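You operate a simulated robot arm through the tools that you are given. There is no shell and no other tool.

You are at the controls of a simulated robot arm. One attempt, no reset.

Task
Start the filter pump, try both pots and leave the lever on the one with the lower reading.
Fine: shut both vents before starting.

It is judged by the outcome, as a careful person would: the job done as asked, and still so three seconds after it is handed in. It fails if anything else is knocked over, pushed out of place, dropped, spilled or broken.

Robot
A 6-joint arm with a two-finger parallel gripper, fixed in place. Base frame: the origin is at the foot of the arm, x ahead of it, y to its left, z up; the work surface is at about z = 0.86. Lengths are in m, angles in rad, forces in N, time in s.
With the tool pointing down near the work surface it reaches from about 0.36 to 0.76 m from the base axis. Its first joint turns from -1.152 to 1.152 rad. Payload 2.45 kg.
Tool frame: the origin (TCP) lies between the finger pads and is the grasp point; the fingertips stand 0.024 m ahead of it; z points along the fingers, y is the line along which they close. Largest opening 0.068 m; finger width 0.017, thickness 0.01; the body of the gripper, 0.04 by 0.07 m, starts 0.041 m behind the TCP.
Orientation is told as [roll, pitch, yaw] about the base's x, y, z axes, in that order, counted from this pose: with the fingers straight down and closing along the base's y, the tool's x points along the base's -x, its y along +y and its z along -z.

Tools
- The arm moves only by the tool nudge_tool. Its argument "deltas" is a list that holds one entry, the list of rows, each a list of 6 numbers: the shift along the tool's x, y, z in units of 200 mm (1.0 is 200 mm), then the turn, a rotation vector about the tool's x, y, z in units of 60 degrees (1.0 is 60 degrees). In form: [[[dx, dy, dz, ax, ay, az], ...]]. A call has 1 to 20 rows; each row is the pose to reach, as a shift and turn from the pose commanded when the call began, along the tool's axes at that moment. "grip" is the closure in counts, from 0 (fully open) to 255 (shut), set as the call begins (left out, the last holds). A call with a number of a shift or a turn outside -1 to 1 is refused whole. Rows are played at 5 a second. More than 0.05 m and 0.15 rad between two rows, or a gripper value outside its range, and nothing of the call is played. A pose out of reach is approached as far as the arm can. The call stops where the force on the tool passes 40 N (or 10 N more than at its start, if that is more) or the arm is blocked; 0.2 s more then pass. Each finger travels about 0.108 m/s and halts on what it meets, pressing with about 25 N; the grip force reading is that of the motor and also rises with nothing between the fingers. The clock runs only during rows and for 0.2 s after the last one: add rows that repeat a pose to give the fingers time. It gives the time, the measured TCP pose, the force on the tool (base axes), the opening and the grip force at its end, in the units of the frame above (readings bear some noise), with the torque about the TCP (base axes, N m) and any sound that the robot's microphone picked up, and new pictures: "pictures" is both (left out), scene, wrist or none.
- Cameras (640 x 400 px; columns grow to the right, rows downward): "scene" is fixed at [0.1801, 0.424, 1.4683]; the picture's right is [-0.63, -0.78, 0.00], its down [-0.43, 0.35, -0.83] and it looks along [0.65, -0.52, -0.56] (base axes); focal length 214 px, centre (320, 200). "wrist" rides on the gripper at [0.084, 0.011, -0.075] in the tool frame; the picture's right is [-0.13, 0.99, 0.00], its down [-0.60, -0.08, -0.79] and it looks along [-0.79, -0.10, 0.61] (tool axes); focal length 251 px, centre (320, 200). There is no depth. A picture from a camera that has moved, and an enlarged one, comes with that camera's place and axes in the base frame and with its lens.
- inspect(camera, box): a new picture of the part [left, top, right, bottom] of that camera's present view, enlarged. The clock stands still meanwhile.
- job_done(): hands the job in; it is judged then, once.

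Nothing tells you positions but the pictures and the camera data. Unless the task says otherwise, let go and move clear before handing in.

The tools are called as name(argument=value, ...) on one line, values as JSON. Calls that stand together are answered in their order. nudge_tool: Moves the arm, as the interface text tells. Its arguments: {"type":"object","properties":{"deltas":{"type":"array"},"grip":{"type":"number"},"pictures":{"type":"string","enum":["both","scene","wrist","none"]}},"required":["deltas"]} The other tools are called the same way: inspect (camera, box) takes an enlarged picture of a part of a camera's view; job_done () hands the job in.

At the start:

```text
time: 0.0
ee_pos: [0.469, 0.1834, 1.2934]
tcp_rot: [0.0, 0.001, 0.0]
ft_force: [-0.9, 0.4, -0.2]
torque: [-0.04, -0.01, -0.04]
gripper_width: 0.068
finger_force: 0.0
```

scene: 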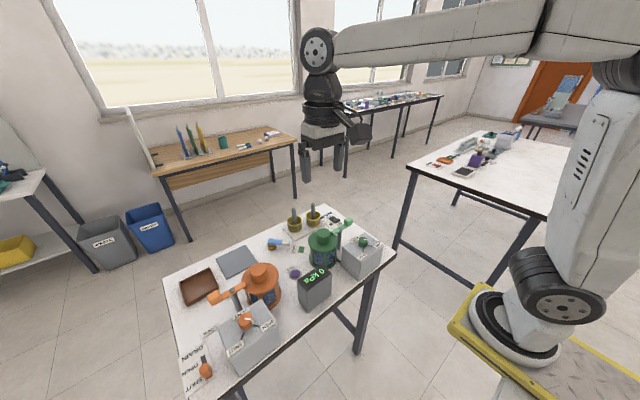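
wrist: 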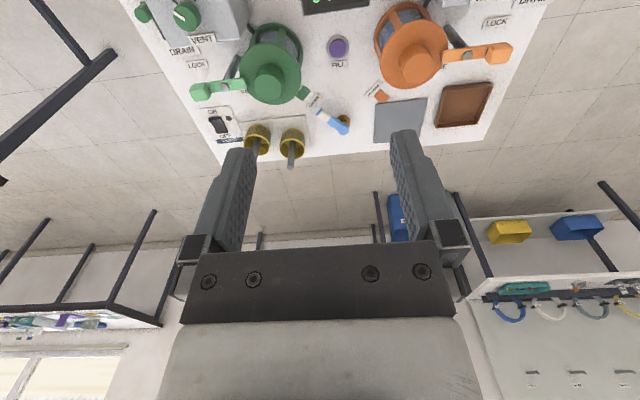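

I see a bench with a green pot and an orange pot, a pressure gauge reading 0 kPa, two boxes with vents, a switch and some levers. I'll enlarge the pictures to read the labels before moving.

inspect(camera="scene", box=[160, 200, 400, 400])

inspect(camera="scene", box=[160, 280, 300, 400])

inspect(camera="scene", box=[250, 200, 400, 310])

inspect(camera="wrist", box=[120, 0, 360, 170])

inspect(camera="wrist", box=[300, 0, 560, 170])

```text
2.00 times, centred on (280, 300) of scene
camera zoom: at [0.1801, 0.424, 1.4683], right [-0.63, -0.78, 0.0], down [-0.43, 0.35, -0.83], along [0.65, -0.52, -0.56], focal length 429 px, centre (400, 0)
```

zoom: 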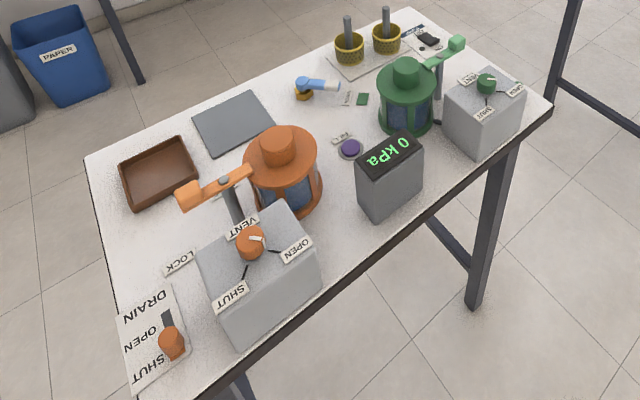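

```text
3.33 times, centred on (230, 340) of scene
camera zoom: at [0.1801, 0.424, 1.4683], right [-0.63, -0.78, 0.0], down [-0.43, 0.35, -0.83], along [0.65, -0.52, -0.56], focal length 715 px, centre (620, -267)
```

zoom: 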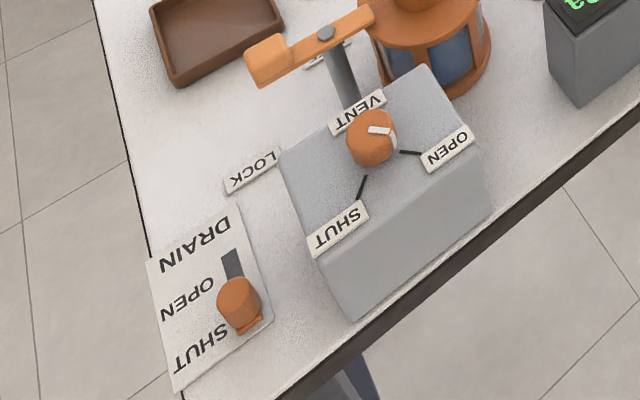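

```text
3.64 times, centred on (325, 255) of scene
camera zoom: at [0.1801, 0.424, 1.4683], right [-0.63, -0.78, 0.0], down [-0.43, 0.35, -0.83], along [0.65, -0.52, -0.56], focal length 780 px, centre (302, 0)
```

zoom: 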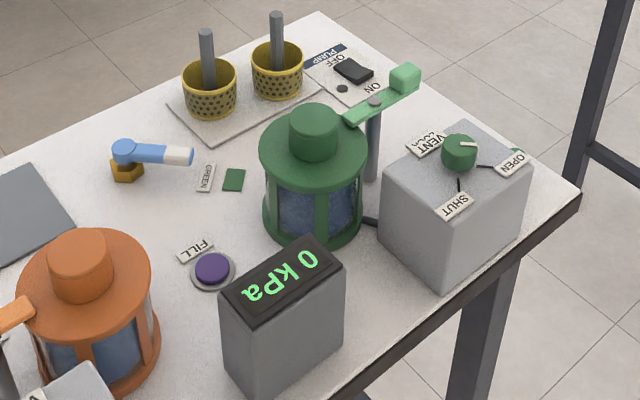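

```text
2.35 times, centred on (240, 85) of wrist
camera zoom: at [0.3848, 0.1933, 1.3693], right [0.13, 0.99, 0.0], down [0.6, -0.08, 0.79], along [0.79, -0.1, -0.61], focal length 592 px, centre (508, 471)
```

zoom: 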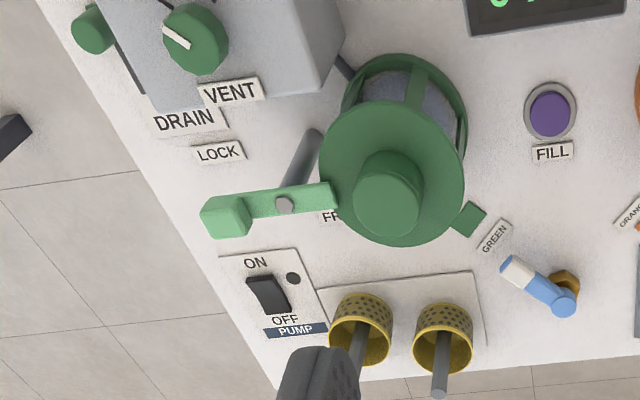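

```text
2.35 times, centred on (430, 85) of wrist
camera zoom: at [0.3848, 0.1933, 1.3693], right [0.13, 0.99, 0.0], down [0.6, -0.08, 0.79], along [0.79, -0.1, -0.61], focal length 592 px, centre (61, 471)
```

zoom: 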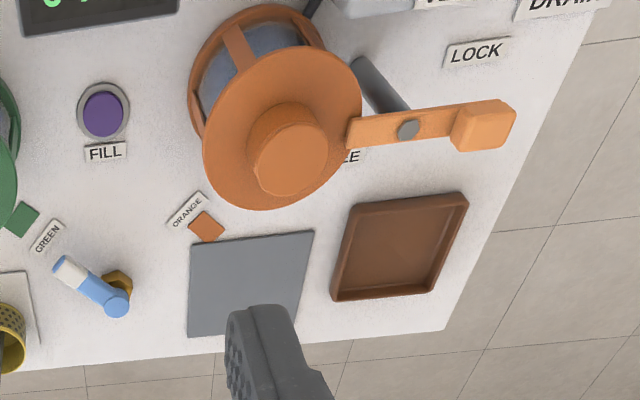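

I see two pots (green near y≈0.09, orange near y≈0.32), each with a vent knob on a box, a drain slide and a lid clamp. There is also a blue selector lever, a pump switch and a kPa display. Both vents look open, so I'll pull the arm back to view the near side of the bench from the wrist.

nudge_tool(deltas=[[[0.17, 0, 0, 0, 0, 0], [0.34, 0, 0, 0, 0, 0], [0.5, 0, 0, 0, 0, 0], [0.5, 0, 0, 0, 0, 0]]])

```text
time: 1.0
ee_pos: [0.3693, 0.1797, 1.293]
tcp_rot: [0.0, 0.001, 0.0]
ft_force: [-0.2, 0.6, -0.7]
torque: [-0.02, 0.01, 0.01]
gripper_width: 0.068
finger_force: 0.2
camera wrist: at [0.2852, 0.191, 1.3693], right [0.13, 0.99, 0.0], down [0.6, -0.08, 0.79], along [0.79, -0.1, -0.61], focal length 251 px, centre (320, 200)
```

scene: 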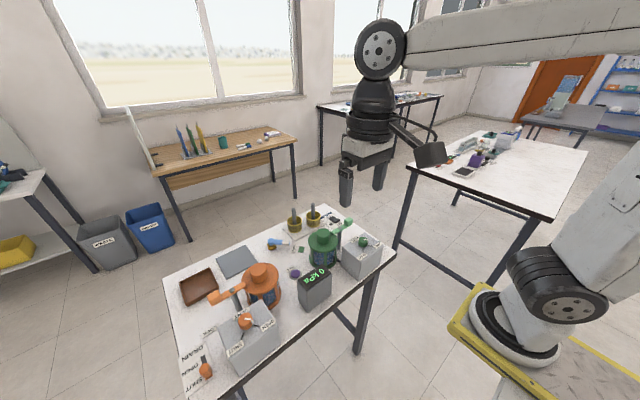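
wrist: 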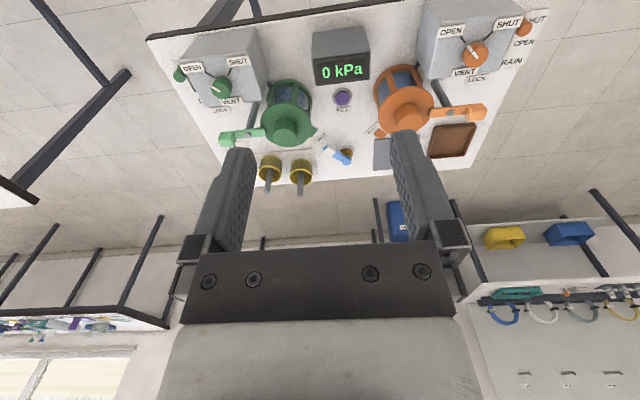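

inspect(camera="wrist", box=[140, 20, 300, 120])

inspect(camera="wrist", box=[400, 0, 560, 100])

inspect(camera="wrist", box=[200, 80, 360, 180])

inspect(camera="wrist", box=[340, 60, 500, 160])

```text
4.00 times, centred on (220, 70) of wrist
camera zoom: at [0.2852, 0.191, 1.3693], right [0.13, 0.99, 0.0], down [0.6, -0.08, 0.79], along [0.79, -0.1, -0.61], focal length 1006 px, centre (720, 720)
```

zoom: 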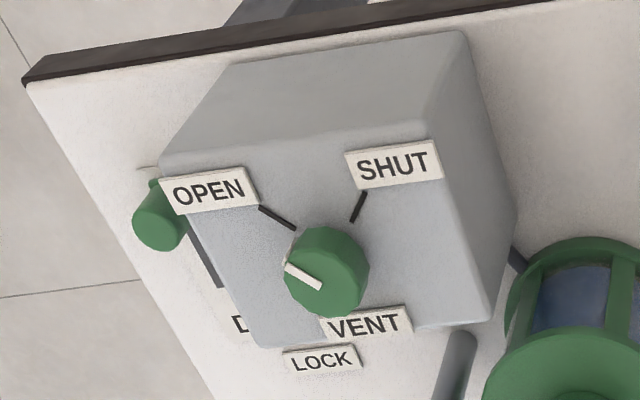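

```text
4.00 times, centred on (480, 50) of wrist
camera zoom: at [0.2852, 0.191, 1.3693], right [0.13, 0.99, 0.0], down [0.6, -0.08, 0.79], along [0.79, -0.1, -0.61], focal length 1006 px, centre (-320, 800)
```

zoom: 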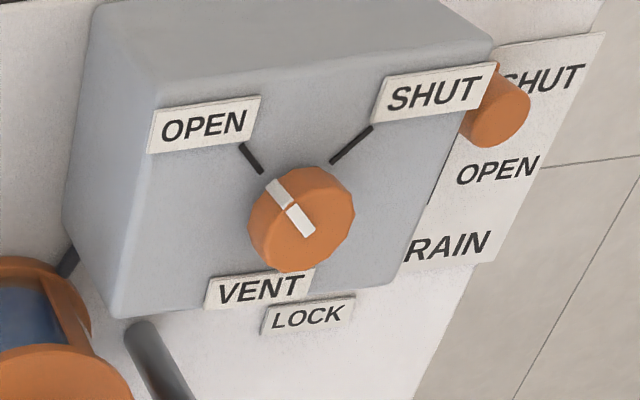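

```text
4.00 times, centred on (280, 130) of wrist
camera zoom: at [0.2852, 0.191, 1.3693], right [0.13, 0.99, 0.0], down [0.6, -0.08, 0.79], along [0.79, -0.1, -0.61], focal length 1006 px, centre (480, 480)
```

zoom: 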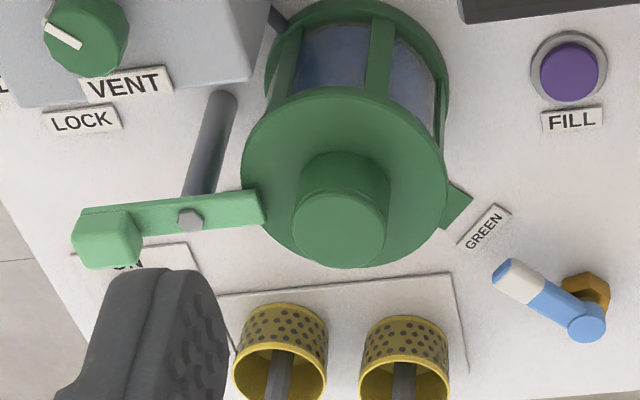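

```text
4.00 times, centred on (420, 110) of wrist
camera zoom: at [0.2852, 0.191, 1.3693], right [0.13, 0.99, 0.0], down [0.6, -0.08, 0.79], along [0.79, -0.1, -0.61], focal length 1006 px, centre (-80, 560)
```

zoom: 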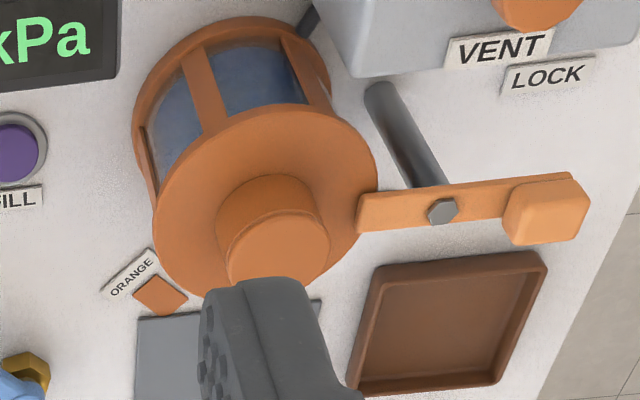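

Both vent pointers stand at OPEN, and both drain knobs seem to be at the SHUT end. I'll lower the wrist camera on the green side to check the drain, the lid clamp, the lever and the pump switch.

nudge_tool(deltas=[[[0, -0.17, 0.1, 0, 0, 0], [0, -0.34, 0.2, 0, 0, 0], [0, -0.5, 0.3, 0, 0, 0], [0, -0.67, 0.4, 0, 0, 0], [0, -0.84, 0.5, 0, 0, 0], [0, -1.0, 0.6, 0, 0, 0], [0, -1.0, 0.6, 0, 0, 0]]])

```text
time: 2.6
ee_pos: [0.3671, -0.0186, 1.174]
tcp_rot: [0.001, 0.0, 0.0]
ft_force: [-0.5, 0.6, 0.2]
torque: [0.01, -0.01, 0.01]
gripper_width: 0.0679
finger_force: 0.0
camera wrist: at [0.2834, -0.0075, 1.2506], right [0.13, 0.99, 0.0], down [0.6, -0.08, 0.79], along [0.79, -0.1, -0.61], focal length 251 px, centre (320, 200)
```

scene: 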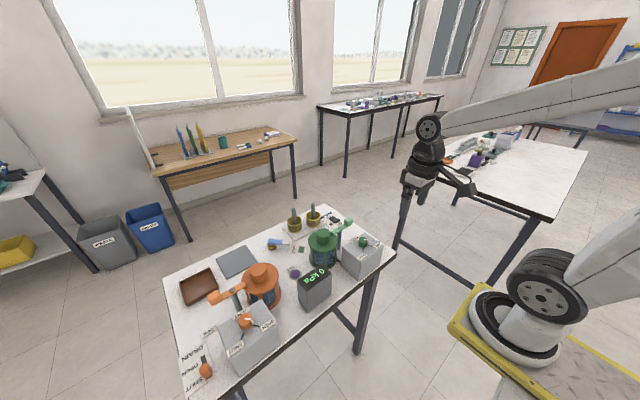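
wrist: 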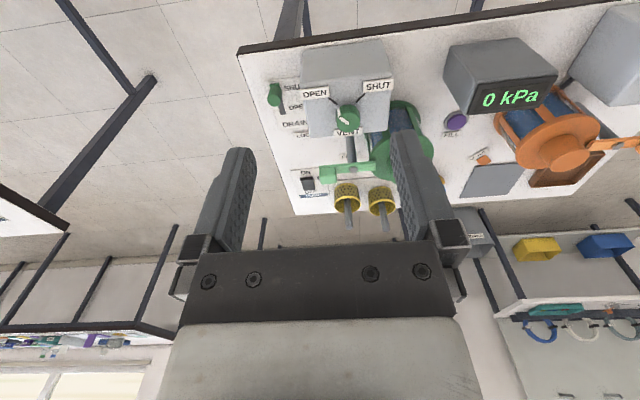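

inspect(camera="wrist", box=[255, 60, 415, 160])

inspect(camera="wrist", box=[280, 120, 440, 220])

inspect(camera="wrist", box=[480, 60, 640, 160])

```text
4.00 times, centred on (335, 110) of wrist
camera zoom: at [0.2834, -0.0075, 1.2506], right [0.13, 0.99, 0.0], down [0.6, -0.08, 0.79], along [0.79, -0.1, -0.61], focal length 1006 px, centre (260, 560)
```

zoom: 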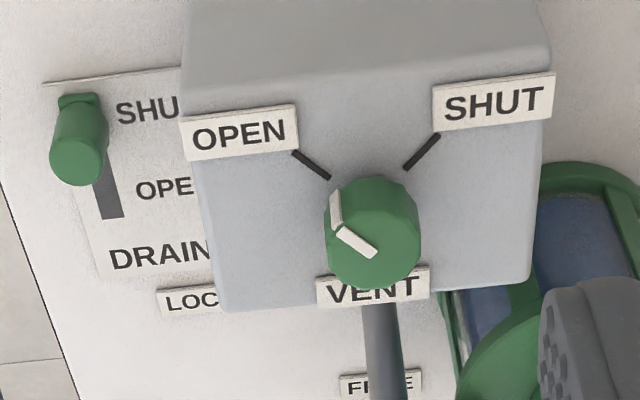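

```text
4.00 times, centred on (360, 170) of wrist
camera zoom: at [0.2834, -0.0075, 1.2506], right [0.13, 0.99, 0.0], down [0.6, -0.08, 0.79], along [0.79, -0.1, -0.61], focal length 1006 px, centre (160, 320)
```

zoom: 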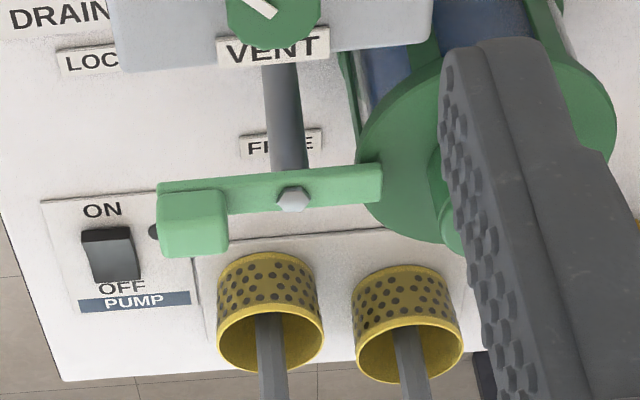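

```text
4.00 times, centred on (560, 110) of wrist
camera zoom: at [0.2834, -0.0075, 1.2506], right [0.13, 0.99, 0.0], down [0.6, -0.08, 0.79], along [0.79, -0.1, -0.61], focal length 1006 px, centre (-640, 560)
```

zoom: 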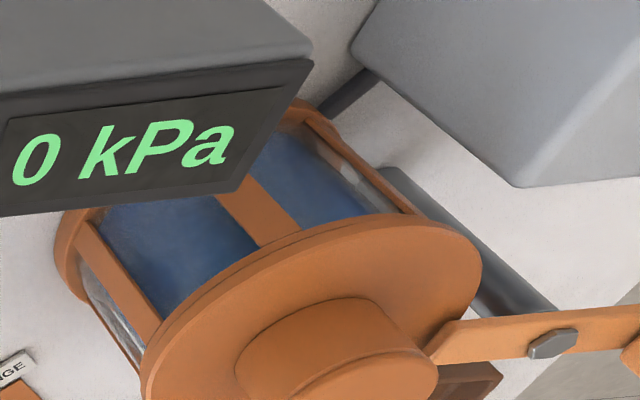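

The green drain is at SHUT and both clamp handles point to LOCK. The pump is OFF and the blue lever points at GREEN, so only the vents need changing before the pump starts. The green vent knob looks to be near (0.478, 0.004, 0.98), so I'll hover above it and look.

nudge_tool(deltas=[[[-0.14, 0.03, 0.12, 0, 0, 0], [-0.28, 0.06, 0.24, 0, 0, 0], [-0.42, 0.09, 0.36, 0, 0, 0], [-0.55, 0.113, 0.47, 0, 0, 0], [-0.55, 0.113, 0.47, 0, 0, 0]]])

```text
time: 3.8
ee_pos: [0.4777, 0.0048, 1.0823]
tcp_rot: [-0.001, 0.0, 0.001]
ft_force: [-0.4, -0.3, -0.7]
torque: [-0.01, -0.06, 0.02]
gripper_width: 0.068
finger_force: 0.1
camera wrist: at [0.3947, 0.0162, 1.1577], right [0.13, 0.99, 0.0], down [0.6, -0.08, 0.79], along [0.79, -0.1, -0.61], focal length 251 px, centre (320, 200)
```

scene: 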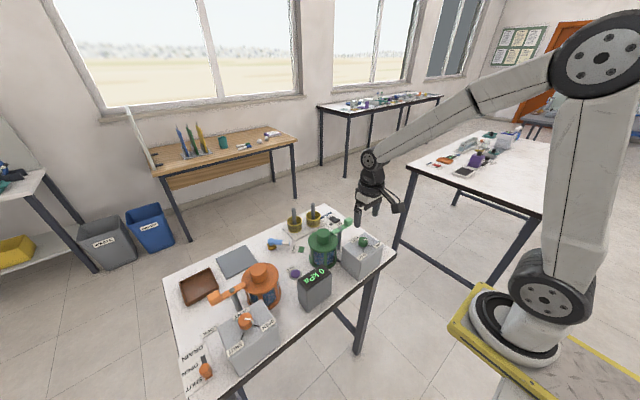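
wrist: 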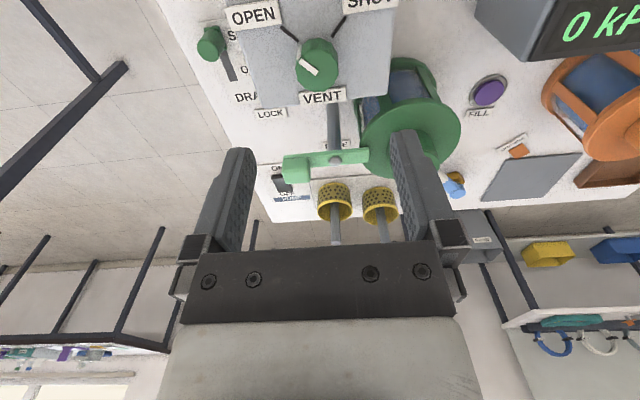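

The green knob now sits near column 318 in the wrist view, almost under the tool. I'll enlarge it to refine the offset and height.

inspect(camera="wrist", box=[240, 10, 400, 110])

inspect(camera="scene", box=[310, 190, 410, 290])

```text
4.00 times, centred on (320, 60) of wrist
camera zoom: at [0.3947, 0.0162, 1.1577], right [0.13, 0.99, 0.0], down [0.6, -0.08, 0.79], along [0.79, -0.1, -0.61], focal length 1006 px, centre (320, 760)
```

zoom: 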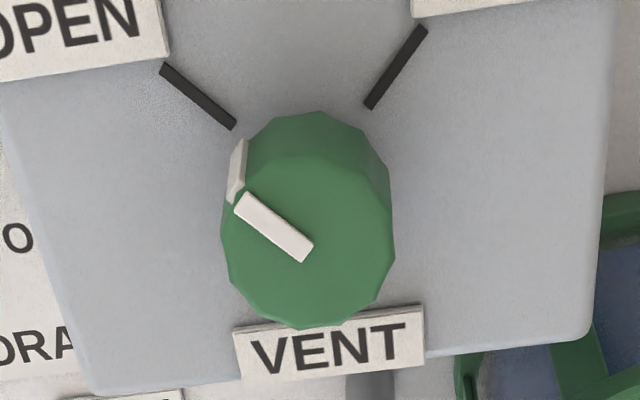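

```text
4.00 times, centred on (360, 240) of scene
camera zoom: at [0.1801, 0.424, 1.4683], right [-0.63, -0.78, 0.0], down [-0.43, 0.35, -0.83], along [0.65, -0.52, -0.56], focal length 858 px, centre (160, 40)
```

zoom: 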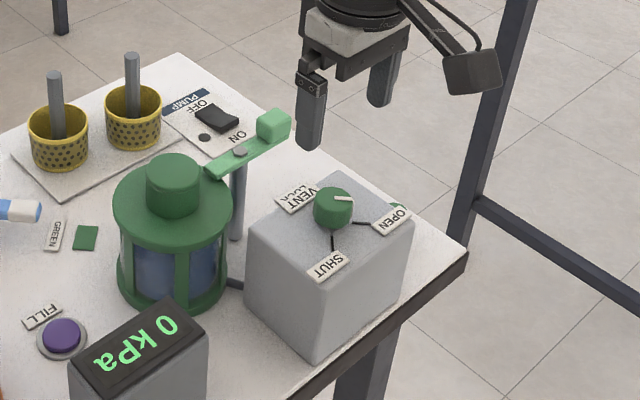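

The green knob top is about (0.479, 0.004, 0.978) with a 31 mm diameter, and the box top is at about 0.957. The marks are 90° apart, and OPEN to SHUT is clockwise from above. I'll descend with the fingers open on either side of the knob.

nudge_tool(deltas=[[[-0.003, -0.003, 0.16, 0, 0, 0], [-0.006, -0.006, 0.32, 0, 0, 0], [-0.006, -0.006, 0.42, 0, 0, 0], [-0.006, -0.006, 0.47, 0, 0, 0], [-0.006, -0.006, 0.47, 0, 0, 0]]], grip=0)

```text
time: 5.0
ee_pos: [0.4792, 0.0039, 0.9852]
tcp_rot: [0.0, 0.0, 0.001]
ft_force: [0.0, 0.3, 0.6]
torque: [0.02, -0.01, -0.01]
gripper_width: 0.0681
finger_force: 0.0
camera wrist: at [0.3959, 0.0151, 1.0616], right [0.13, 0.99, 0.0], down [0.6, -0.08, 0.79], along [0.79, -0.1, -0.61], focal length 251 px, centre (320, 200)
```

scene: 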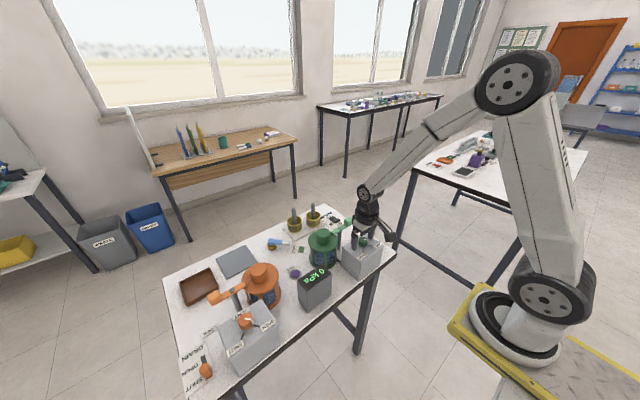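
wrist: 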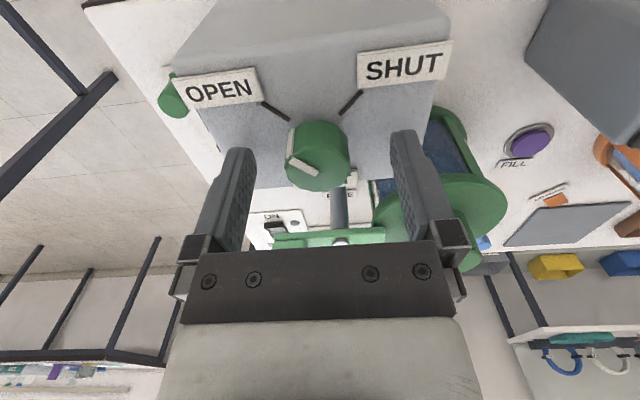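

The knob is centred between the open fingers, so I'll close on it.

nudge_tool(deltas=[[[0, 0, 0, 0, 0, 0], [0, 0, 0, 0, 0, 0], [0, 0, 0, 0, 0, 0]]], grip=255, pictures="wrist")

```text
time: 5.8
ee_pos: [0.4787, 0.0037, 0.9858]
tcp_rot: [-0.001, 0.0, 0.0]
ft_force: [-0.2, -14.2, -4.3]
torque: [-0.32, -0.29, 0.05]
gripper_width: 0.0291
finger_force: 43.0
camera wrist: at [0.3959, 0.0143, 1.0617], right [0.13, 0.99, 0.0], down [0.6, -0.08, 0.79], along [0.79, -0.1, -0.61], focal length 251 px, centre (320, 200)
```

wrist: 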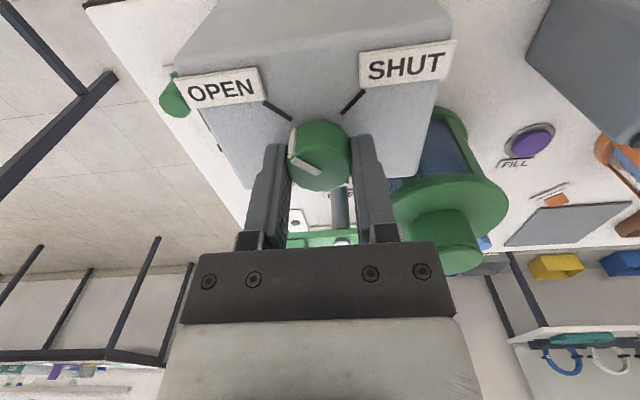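

The grip is firm at 29 mm with a slight sideways load, so I'll ease about 1 mm toward −y and turn clockwise through the first 60°.

nudge_tool(deltas=[[[0, -0.006, 0, 0, 0, 0], [0, -0.006, 0, 0, 0, 0.125], [0, -0.006, 0, 0, 0, 0.25], [0, -0.006, 0, 0, 0, 0.375], [0, -0.006, 0, 0, 0, 0.5], [0, -0.006, 0, 0, 0, 0.625], [0, -0.006, 0, 0, 0, 0.75], [0, -0.006, 0, 0, 0, 0.875], [0, -0.006, 0, 0, 0, 1.0], [0, -0.006, 0, 0, 0, 1.0]]])

```text
time: 8.0
ee_pos: [0.4789, 0.0008, 0.9856]
tcp_rot: [-0.002, 0.002, -1.048]
ft_force: [-16.1, -9.8, 22.5]
torque: [0.48, 0.55, 0.02]
gripper_width: 0.0289
finger_force: 42.9
camera wrist: at [0.4469, 0.0801, 1.0617], right [0.92, 0.38, 0.0], down [0.23, -0.56, 0.79], along [0.3, -0.73, -0.61], focal length 251 px, centre (320, 200)
```

scene: 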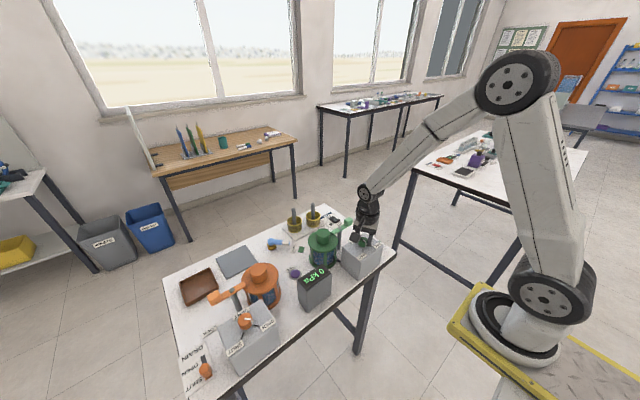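
wrist: 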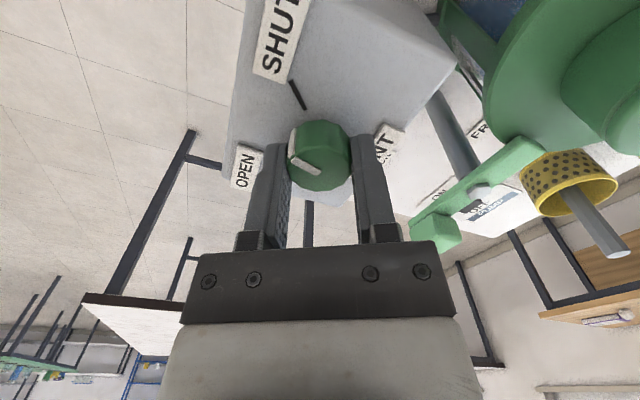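

The knob turned 60° with the gripper, but some load has built up. I'll open to relieve it and look before re-gripping for the last 30°.

nudge_tool(deltas=[[[0, 0, 0, 0, 0, 0], [0, 0, 0, 0, 0, 0], [0, 0, 0, 0, 0, 0]]], grip=60, pictures="wrist")

inspect(camera="wrist", box=[200, 60, 440, 210])

```text
time: 8.8
ee_pos: [0.4797, 0.0019, 0.9849]
tcp_rot: [0.0, -0.001, -1.046]
ft_force: [-0.1, 0.4, 0.9]
torque: [-0.01, -0.03, 0.02]
gripper_width: 0.0522
finger_force: 0.0
camera wrist: at [0.4477, 0.0804, 1.0612], right [0.92, 0.38, 0.0], down [0.23, -0.56, 0.79], along [0.3, -0.73, -0.61], focal length 251 px, centre (320, 200)
```

wrist: 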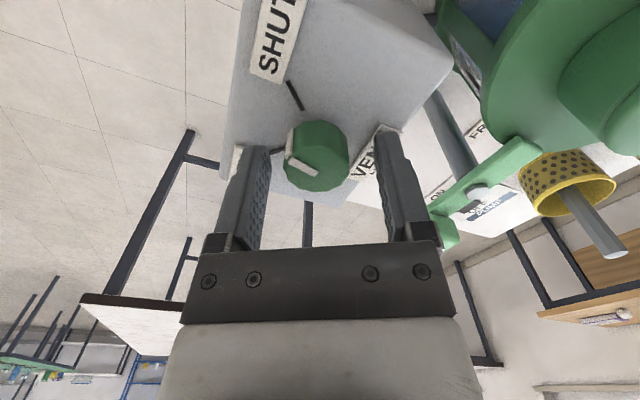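

```text
2.67 times, centred on (320, 135) of wrist
camera zoom: at [0.4477, 0.0804, 1.0612], right [0.92, 0.38, 0.0], down [0.23, -0.56, 0.79], along [0.3, -0.73, -0.61], focal length 670 px, centre (320, 373)
```

zoom: 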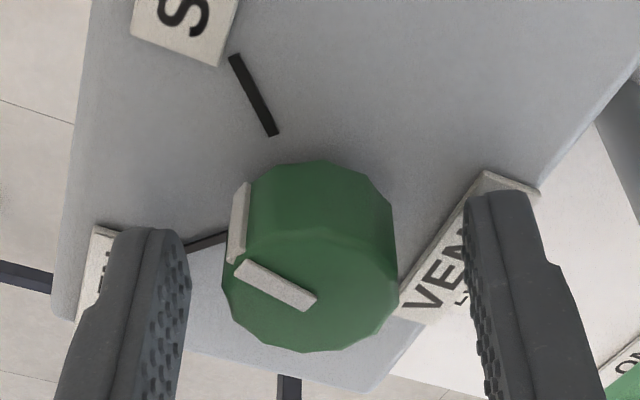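

The knob stayed where I left it, about 60° round with 30° to go. I'll centre slightly (−2 mm along tool y), re-grip and turn the rest.

nudge_tool(deltas=[[[0, -0.009, 0, 0, 0, 0], [0, -0.009, 0, 0, 0, 0]]], grip=60, pictures="none")

nudge_tool(deltas=[[[0, 0, 0, 0, 0, 0], [0, 0, 0, 0, 0, 0], [0, 0, 0, 0, 0, 0.125], [0, 0, 0, 0, 0, 0.25], [0, 0, 0, 0, 0, 0.375], [0, 0, 0, 0, 0, 0.5], [0, 0, 0, 0, 0, 0.52], [0, 0, 0, 0, 0, 0.52]]], grip=220, pictures="wrist")

```text
time: 9.4
ee_pos: [0.4772, 0.0016, 0.9853]
tcp_rot: [0.0, 0.001, -1.046]
ft_force: [0.2, -0.2, -0.1]
torque: [0.02, 0.0, 0.0]
gripper_width: 0.0519
finger_force: 0.0
```

```text
time: 11.2
ee_pos: [0.4773, 0.0012, 0.9848]
tcp_rot: [-0.001, 0.0, -1.593]
ft_force: [4.3, -5.3, -3.4]
torque: [-0.45, 0.06, 0.74]
gripper_width: 0.0285
finger_force: 42.9
camera wrist: at [0.4909, 0.0854, 1.0614], right [0.99, -0.15, 0.0], down [-0.09, -0.6, 0.79], along [-0.12, -0.78, -0.61], focal length 251 px, centre (320, 200)
```

wrist: 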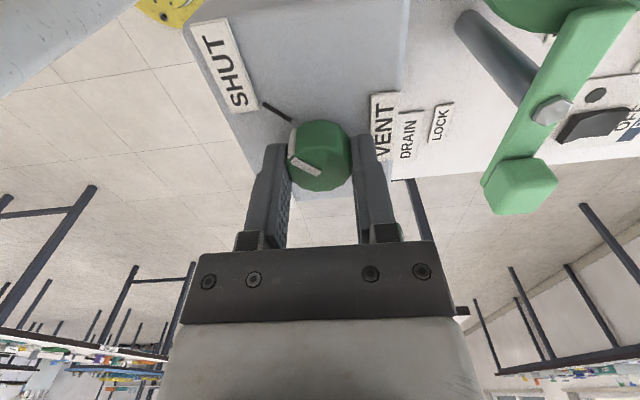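

The knob reached its stop, with 0.74 N·m showing on the tool and the pointer lined up with SHUT. I'll open, confirm the pointer stays, and lift clear.

nudge_tool(deltas=[[[0, 0, 0, 0, 0, 0], [0, 0, 0, 0, 0, 0], [0, 0, 0, 0, 0, 0]]], grip=0, pictures="none")

nudge_tool(deltas=[[[0, 0, -0.2, 0, 0, 0], [0, 0, -0.4, 0, 0, 0], [0, 0, -0.6, 0, 0, 0], [0, 0, -0.6, 0, 0, 0]]])

inspect(camera="wrist", box=[220, 0, 420, 125])

inspect(camera="scene", box=[310, 200, 410, 290])

```text
time: 12.0
ee_pos: [0.4775, 0.0007, 0.9854]
tcp_rot: [0.0, -0.001, -1.593]
ft_force: [-0.2, 0.0, -0.4]
torque: [-0.01, -0.02, -0.02]
gripper_width: 0.0681
finger_force: 0.1
```

```text
time: 13.0
ee_pos: [0.479, 0.0037, 1.1045]
tcp_rot: [0.0, 0.0, -1.592]
ft_force: [-0.8, -1.2, -0.3]
torque: [-0.01, -0.03, -0.02]
gripper_width: 0.068
finger_force: 0.1
camera wrist: at [0.4922, 0.0863, 1.1821], right [0.99, -0.15, 0.0], down [-0.09, -0.6, 0.79], along [-0.12, -0.78, -0.61], focal length 251 px, centre (320, 200)
```

scene: 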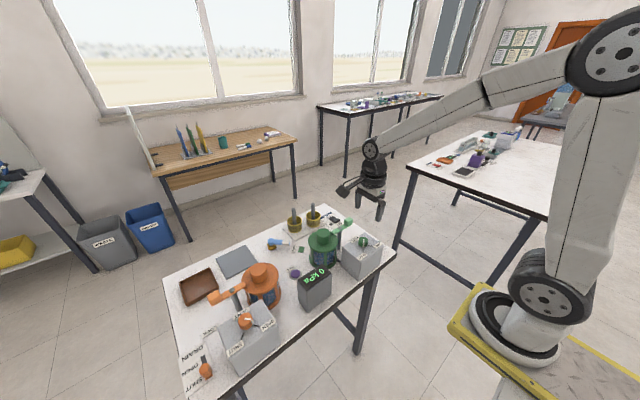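
wrist: 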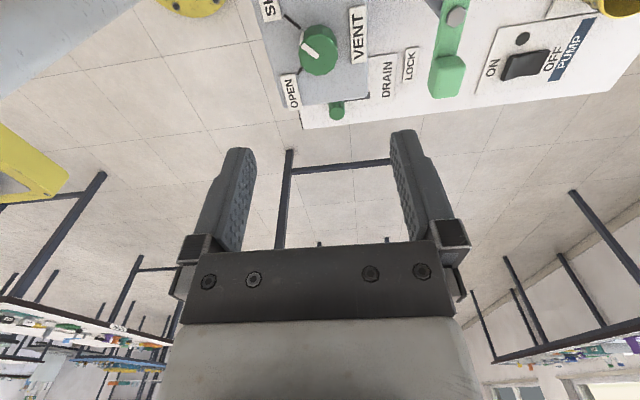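

```text
3.20 times, centred on (320, 62) of wrist
camera zoom: at [0.4922, 0.0863, 1.1821], right [0.99, -0.15, 0.0], down [-0.09, -0.6, 0.79], along [-0.12, -0.78, -0.61], focal length 805 px, centre (320, 640)
```

zoom: 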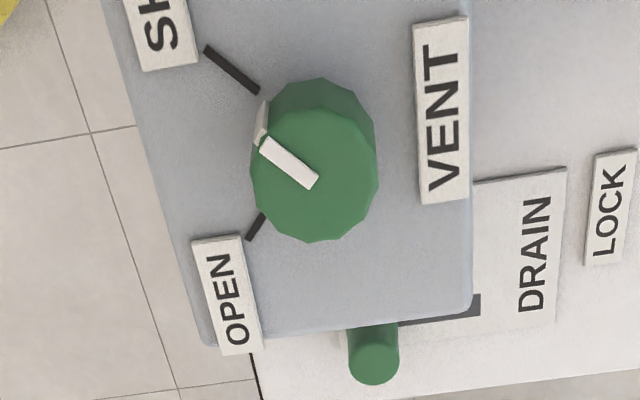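

```text
4.44 times, centred on (360, 245) of scene
camera zoom: at [0.1801, 0.424, 1.4683], right [-0.63, -0.78, 0.0], down [-0.43, 0.35, -0.83], along [0.65, -0.52, -0.56], focal length 953 px, centre (142, 0)
```

zoom: 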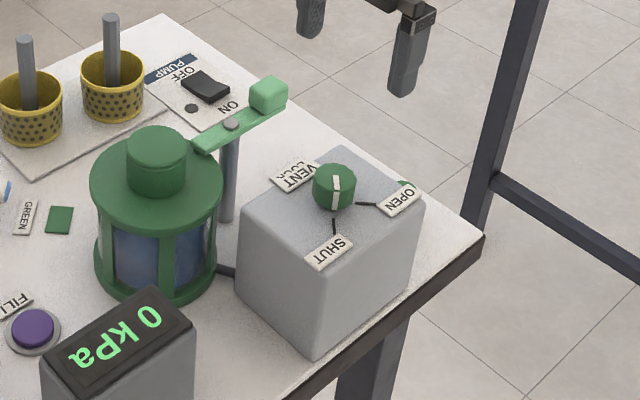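

The green vent is SHUT. Next is the orange knob at about (0.477, 0.398, 0.978), so I'll travel high across the bench and unwind the wrist to leave room for another 90° clockwise turn.

nudge_tool(deltas=[[[0.125, 0, 0, 0, 0, -0.125], [0.25, 0, 0, 0, 0, -0.25], [0.375, 0, 0, 0, 0, -0.375], [0.5, 0, 0, 0, 0, -0.5], [0.625, 0, 0, 0, 0, -0.625], [0.75, 0, 0, 0, 0, -0.75], [0.875, 0, 0, 0, 0, -0.875], [1.0, 0, 0, 0, 0, -1.0], [1.0, 0, 0, 0, 0, -1.0]]], pictures="none")

nudge_tool(deltas=[[[0.065, 0.102, 0.015, 0, 0, -0.125], [0.131, 0.204, 0.03, 0, 0, -0.25], [0.196, 0.306, 0.045, 0, 0, -0.375], [0.262, 0.408, 0.06, 0, 0, -0.5], [0.327, 0.51, 0.075, 0, 0, -0.625], [0.393, 0.612, 0.09, 0, 0, -0.75], [0.458, 0.714, 0.105, 0, 0, -0.875], [0.524, 0.816, 0.12, 0, 0, -1.0], [0.524, 0.816, 0.12, 0, 0, -1.0]]])

inspect(camera="wrist", box=[240, 0, 400, 100])

```text
time: 15.0
ee_pos: [0.4817, 0.2006, 1.1066]
tcp_rot: [0.0, 0.0, -0.542]
ft_force: [-0.1, 0.1, -0.4]
torque: [0.0, -0.02, -0.02]
gripper_width: 0.0678
finger_force: 0.1
```

```text
time: 17.0
ee_pos: [0.4767, 0.3952, 1.0813]
tcp_rot: [0.0, 0.001, 0.505]
ft_force: [0.5, 0.2, -0.3]
torque: [0.0, -0.05, 0.01]
gripper_width: 0.068
finger_force: 0.1
camera wrist: at [0.3992, 0.3639, 1.1575], right [-0.37, 0.93, 0.0], down [0.57, 0.22, 0.79], along [0.74, 0.29, -0.61], focal length 251 px, centre (320, 200)
```

scene: 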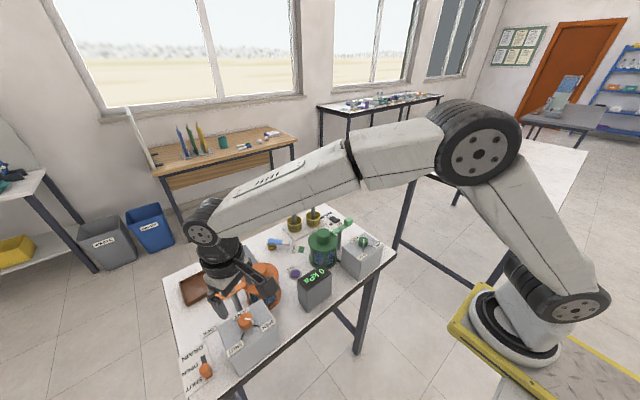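
wrist: 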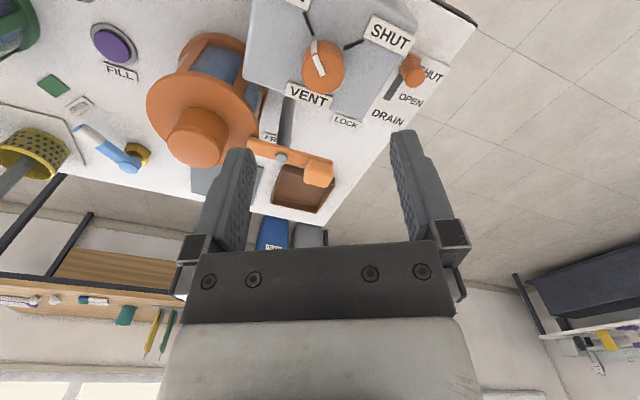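

```text
4.00 times, centred on (320, 50) of wrist
camera zoom: at [0.3992, 0.3639, 1.1575], right [-0.37, 0.93, 0.0], down [0.57, 0.22, 0.79], along [0.74, 0.29, -0.61], focal length 1006 px, centre (320, 800)
```

zoom: 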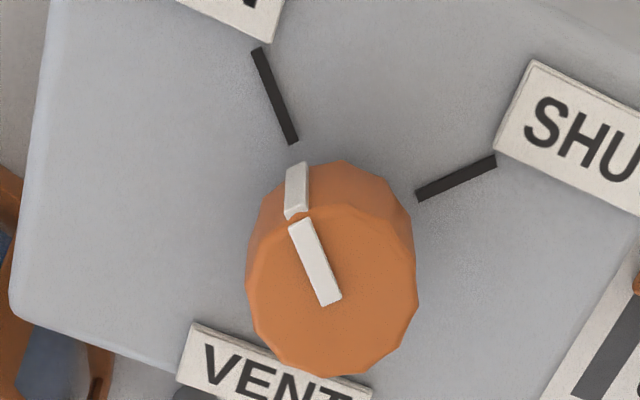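

The orange knob is almost directly below, about 2 mm to the +y side of the tool axis. I'll centre on it, descend and then close.

nudge_tool(deltas=[[[0, 0.01, 0.16, 0, 0, 0], [0, 0.01, 0.32, 0, 0, 0], [0, 0.01, 0.42, 0, 0, 0], [0, 0.01, 0.475, 0, 0, 0], [0, 0.01, 0.475, 0, 0, 0]]], grip=0, pictures="wrist")

inspect(camera="wrist", box=[200, 60, 440, 210])

```text
time: 18.2
ee_pos: [0.4768, 0.3974, 0.9861]
tcp_rot: [0.001, 0.0, 0.503]
ft_force: [-0.1, 0.1, 0.7]
torque: [-0.01, 0.02, -0.01]
gripper_width: 0.0682
finger_force: 0.0
camera wrist: at [0.3979, 0.3668, 1.0619], right [-0.36, 0.93, 0.0], down [0.57, 0.22, 0.79], along [0.74, 0.29, -0.61], focal length 251 px, centre (320, 200)
```

wrist: 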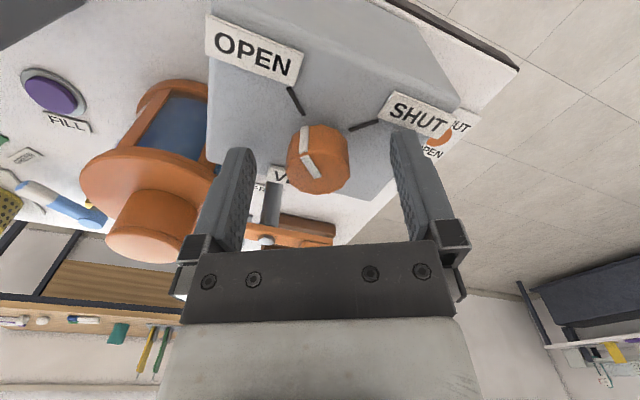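

```text
2.67 times, centred on (320, 135) of wrist
camera zoom: at [0.3979, 0.3668, 1.0619], right [-0.36, 0.93, 0.0], down [0.57, 0.22, 0.79], along [0.74, 0.29, -0.61], focal length 670 px, centre (320, 373)
```

zoom: 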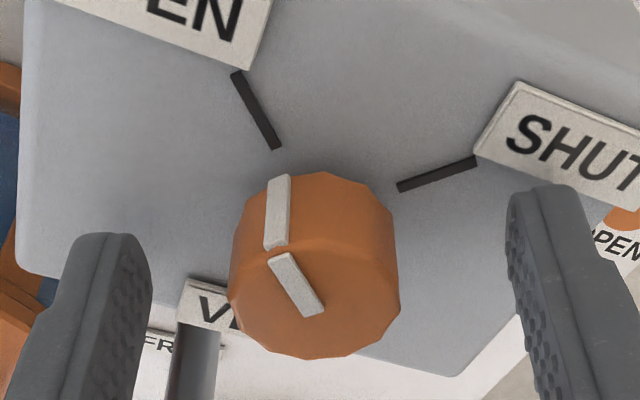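

The knob sits between the fingers within about 1 mm. I'll close, then turn 60° clockwise.

nudge_tool(deltas=[[[0, -0.005, 0, 0, 0, 0], [0, -0.005, 0, 0, 0, 0]]], grip=0, pictures="none")

nudge_tool(deltas=[[[0, 0, 0, 0, 0, 0], [0, 0, 0, 0, 0, 0], [0, 0, 0, 0, 0, 0]]], grip=220, pictures="none")

nudge_tool(deltas=[[[0, 0, 0, 0, 0, 0.125], [0, 0, 0, 0, 0, 0.25], [0, 0, 0, 0, 0, 0.375], [0, 0, 0, 0, 0, 0.5], [0, 0, 0, 0, 0, 0.625], [0, 0, 0, 0, 0, 0.75], [0, 0, 0, 0, 0, 0.875], [0, 0, 0, 0, 0, 1.0], [0, 0, 0, 0, 0, 1.0]]], pictures="wrist")

```text
time: 18.8
ee_pos: [0.4775, 0.3963, 0.9873]
tcp_rot: [0.0, 0.0, 0.502]
ft_force: [0.7, 0.2, -0.2]
torque: [0.0, 0.0, 0.02]
gripper_width: 0.0678
finger_force: 0.0
```

```text
time: 19.6
ee_pos: [0.477, 0.3963, 0.9864]
tcp_rot: [-0.001, -0.001, 0.503]
ft_force: [-0.1, 0.4, 0.0]
torque: [0.11, -0.06, -0.01]
gripper_width: 0.029
finger_force: 43.0
```

```text
time: 21.6
ee_pos: [0.4769, 0.3966, 0.9863]
tcp_rot: [0.004, 0.0, -0.545]
ft_force: [2.0, 24.3, -5.0]
torque: [-0.11, 0.01, 0.04]
gripper_width: 0.0289
finger_force: 43.2
camera wrist: at [0.411, 0.4506, 1.0622], right [0.63, 0.78, 0.0], down [0.47, -0.38, 0.79], along [0.62, -0.49, -0.61], focal length 251 px, centre (320, 200)
```

wrist: 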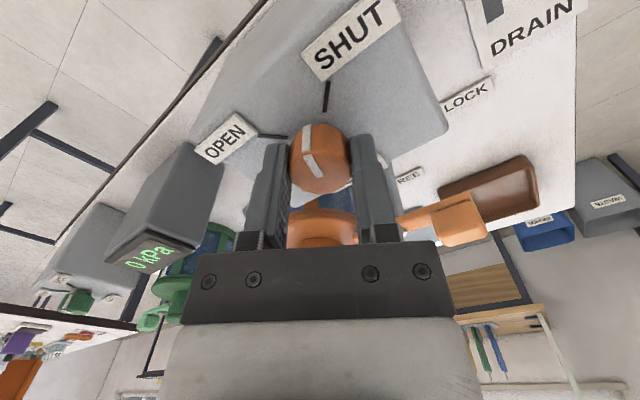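

The turn worked, with 24 N of side load built up. I'll open to relieve it, re-grip and finish the last 31°.

nudge_tool(deltas=[[[0, 0, 0, 0, 0, 0], [0, 0, 0, 0, 0, 0], [0, 0, 0, 0, 0, 0]]], grip=60, pictures="none")

inspect(camera="wrist", box=[200, 60, 440, 210])

```text
time: 22.4
ee_pos: [0.477, 0.3956, 0.9857]
tcp_rot: [0.001, 0.001, -0.544]
ft_force: [0.4, 0.7, -0.1]
torque: [-0.02, -0.05, -0.02]
gripper_width: 0.052
finger_force: 0.2
```

```text
2.67 times, centred on (320, 135) of wrist
camera zoom: at [0.4109, 0.4489, 1.0619], right [0.62, 0.78, 0.0], down [0.48, -0.38, 0.79], along [0.62, -0.5, -0.61], focal length 670 px, centre (320, 373)
```

zoom: 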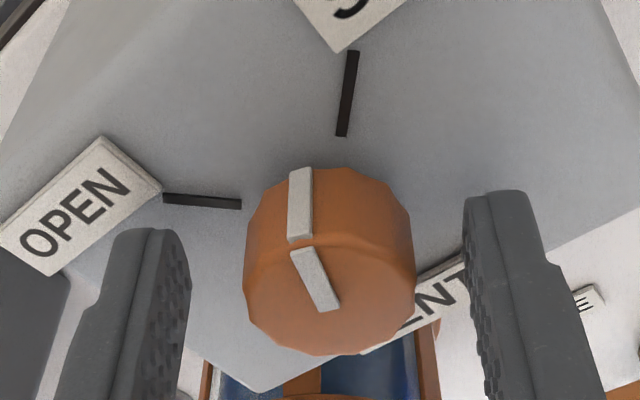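

nudge_tool(deltas=[[[0, 0.008, 0, 0, 0, 0], [0, 0.008, 0, 0, 0, 0]]], grip=60, pictures="none")

nudge_tool(deltas=[[[0, 0, 0, 0, 0, 0], [0, 0, 0, 0, 0, 0], [0, 0, 0, 0, 0, 0.125], [0, 0, 0, 0, 0, 0.25], [0, 0, 0, 0, 0, 0.375], [0, 0, 0, 0, 0, 0.5], [0, 0, 0, 0, 0, 0.53], [0, 0, 0, 0, 0, 0.53]]], grip=220, pictures="wrist")

```text
time: 23.0
ee_pos: [0.478, 0.397, 0.9863]
tcp_rot: [-0.001, 0.0, -0.543]
ft_force: [-0.2, 0.3, 0.3]
torque: [0.0, 0.02, 0.02]
gripper_width: 0.0522
finger_force: 0.1
```

```text
time: 24.8
ee_pos: [0.478, 0.398, 0.9873]
tcp_rot: [-0.002, 0.0, -1.099]
ft_force: [1.2, 1.5, -4.2]
torque: [-0.3, -0.3, 0.91]
gripper_width: 0.029
finger_force: 43.0
camera wrist: at [0.4496, 0.4777, 1.0619], right [0.94, 0.33, 0.0], down [0.2, -0.57, 0.79], along [0.27, -0.75, -0.61], focal length 251 px, centre (320, 200)
```

wrist: 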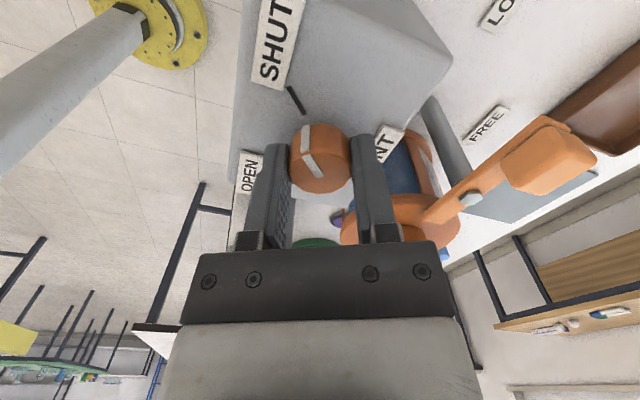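

The orange knob also reached its stop (0.91 N·m) pointing at SHUT. I'll release it, lift off and check both vents.

nudge_tool(deltas=[[[0, 0, 0, 0, 0, 0], [0, 0, 0, 0, 0, 0], [0, 0, 0, 0, 0, 0]]], grip=0, pictures="none")

nudge_tool(deltas=[[[0, 0, -0.2, 0, 0, 0], [0, 0, -0.4, 0, 0, 0], [0, 0, -0.6, 0, 0, 0], [0, 0, -0.6, 0, 0, 0]]])

inspect(camera="wrist", box=[220, 0, 420, 125])

inspect(camera="scene", box=[160, 200, 400, 400])

```text
time: 25.6
ee_pos: [0.4775, 0.3977, 0.9867]
tcp_rot: [0.001, -0.002, -1.1]
ft_force: [-0.2, -0.6, -0.4]
torque: [-0.01, 0.01, 0.0]
gripper_width: 0.0681
finger_force: 0.1
```

```text
time: 26.6
ee_pos: [0.4764, 0.3979, 1.1079]
tcp_rot: [-0.001, -0.001, -1.1]
ft_force: [-0.7, -0.3, -0.9]
torque: [0.0, 0.0, 0.03]
gripper_width: 0.0679
finger_force: 0.0
camera wrist: at [0.4484, 0.4788, 1.1844], right [0.94, 0.34, 0.0], down [0.2, -0.57, 0.79], along [0.27, -0.75, -0.61], focal length 251 px, centre (320, 200)
```

scene: 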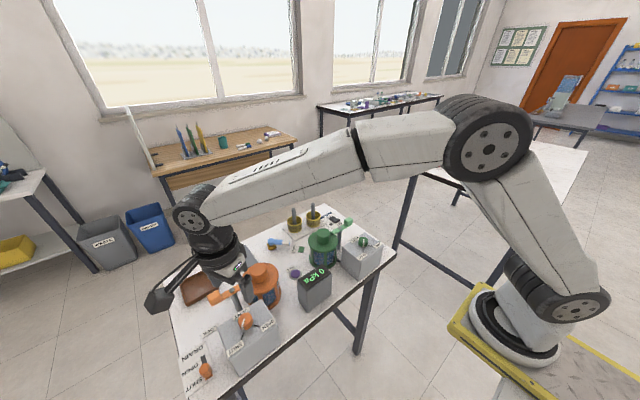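
wrist: 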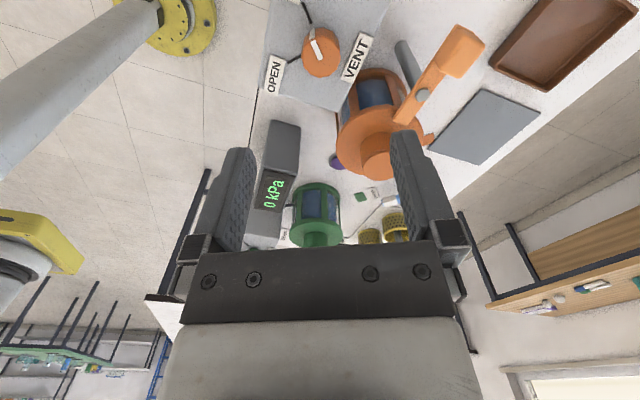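

```text
3.20 times, centred on (320, 62) of wrist
camera zoom: at [0.4484, 0.4788, 1.1844], right [0.94, 0.34, 0.0], down [0.2, -0.57, 0.79], along [0.27, -0.75, -0.61], focal length 805 px, centre (320, 640)
```

zoom: 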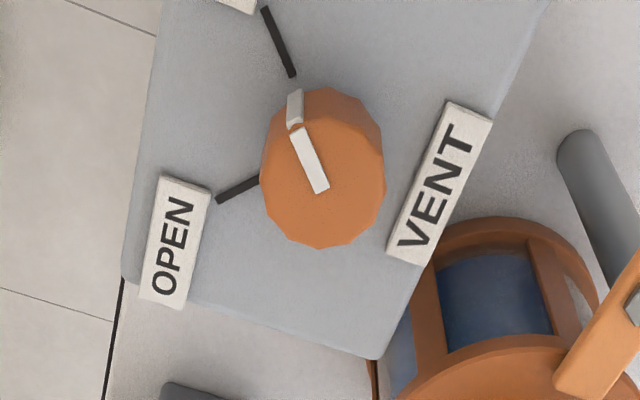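

```text
2.00 times, centred on (280, 300) of scene
camera zoom: at [0.1801, 0.424, 1.4683], right [-0.63, -0.78, 0.0], down [-0.43, 0.35, -0.83], along [0.65, -0.52, -0.56], focal length 429 px, centre (400, 0)
```

zoom: 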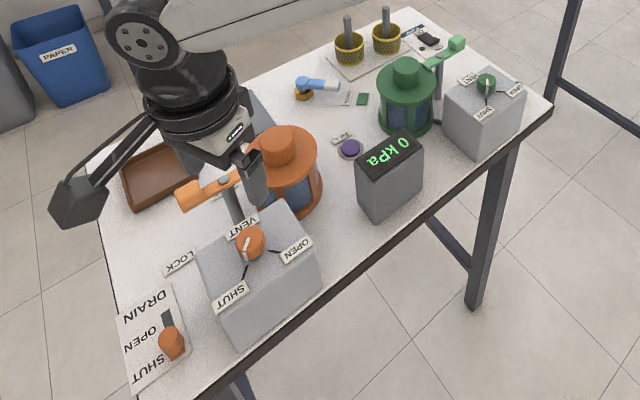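

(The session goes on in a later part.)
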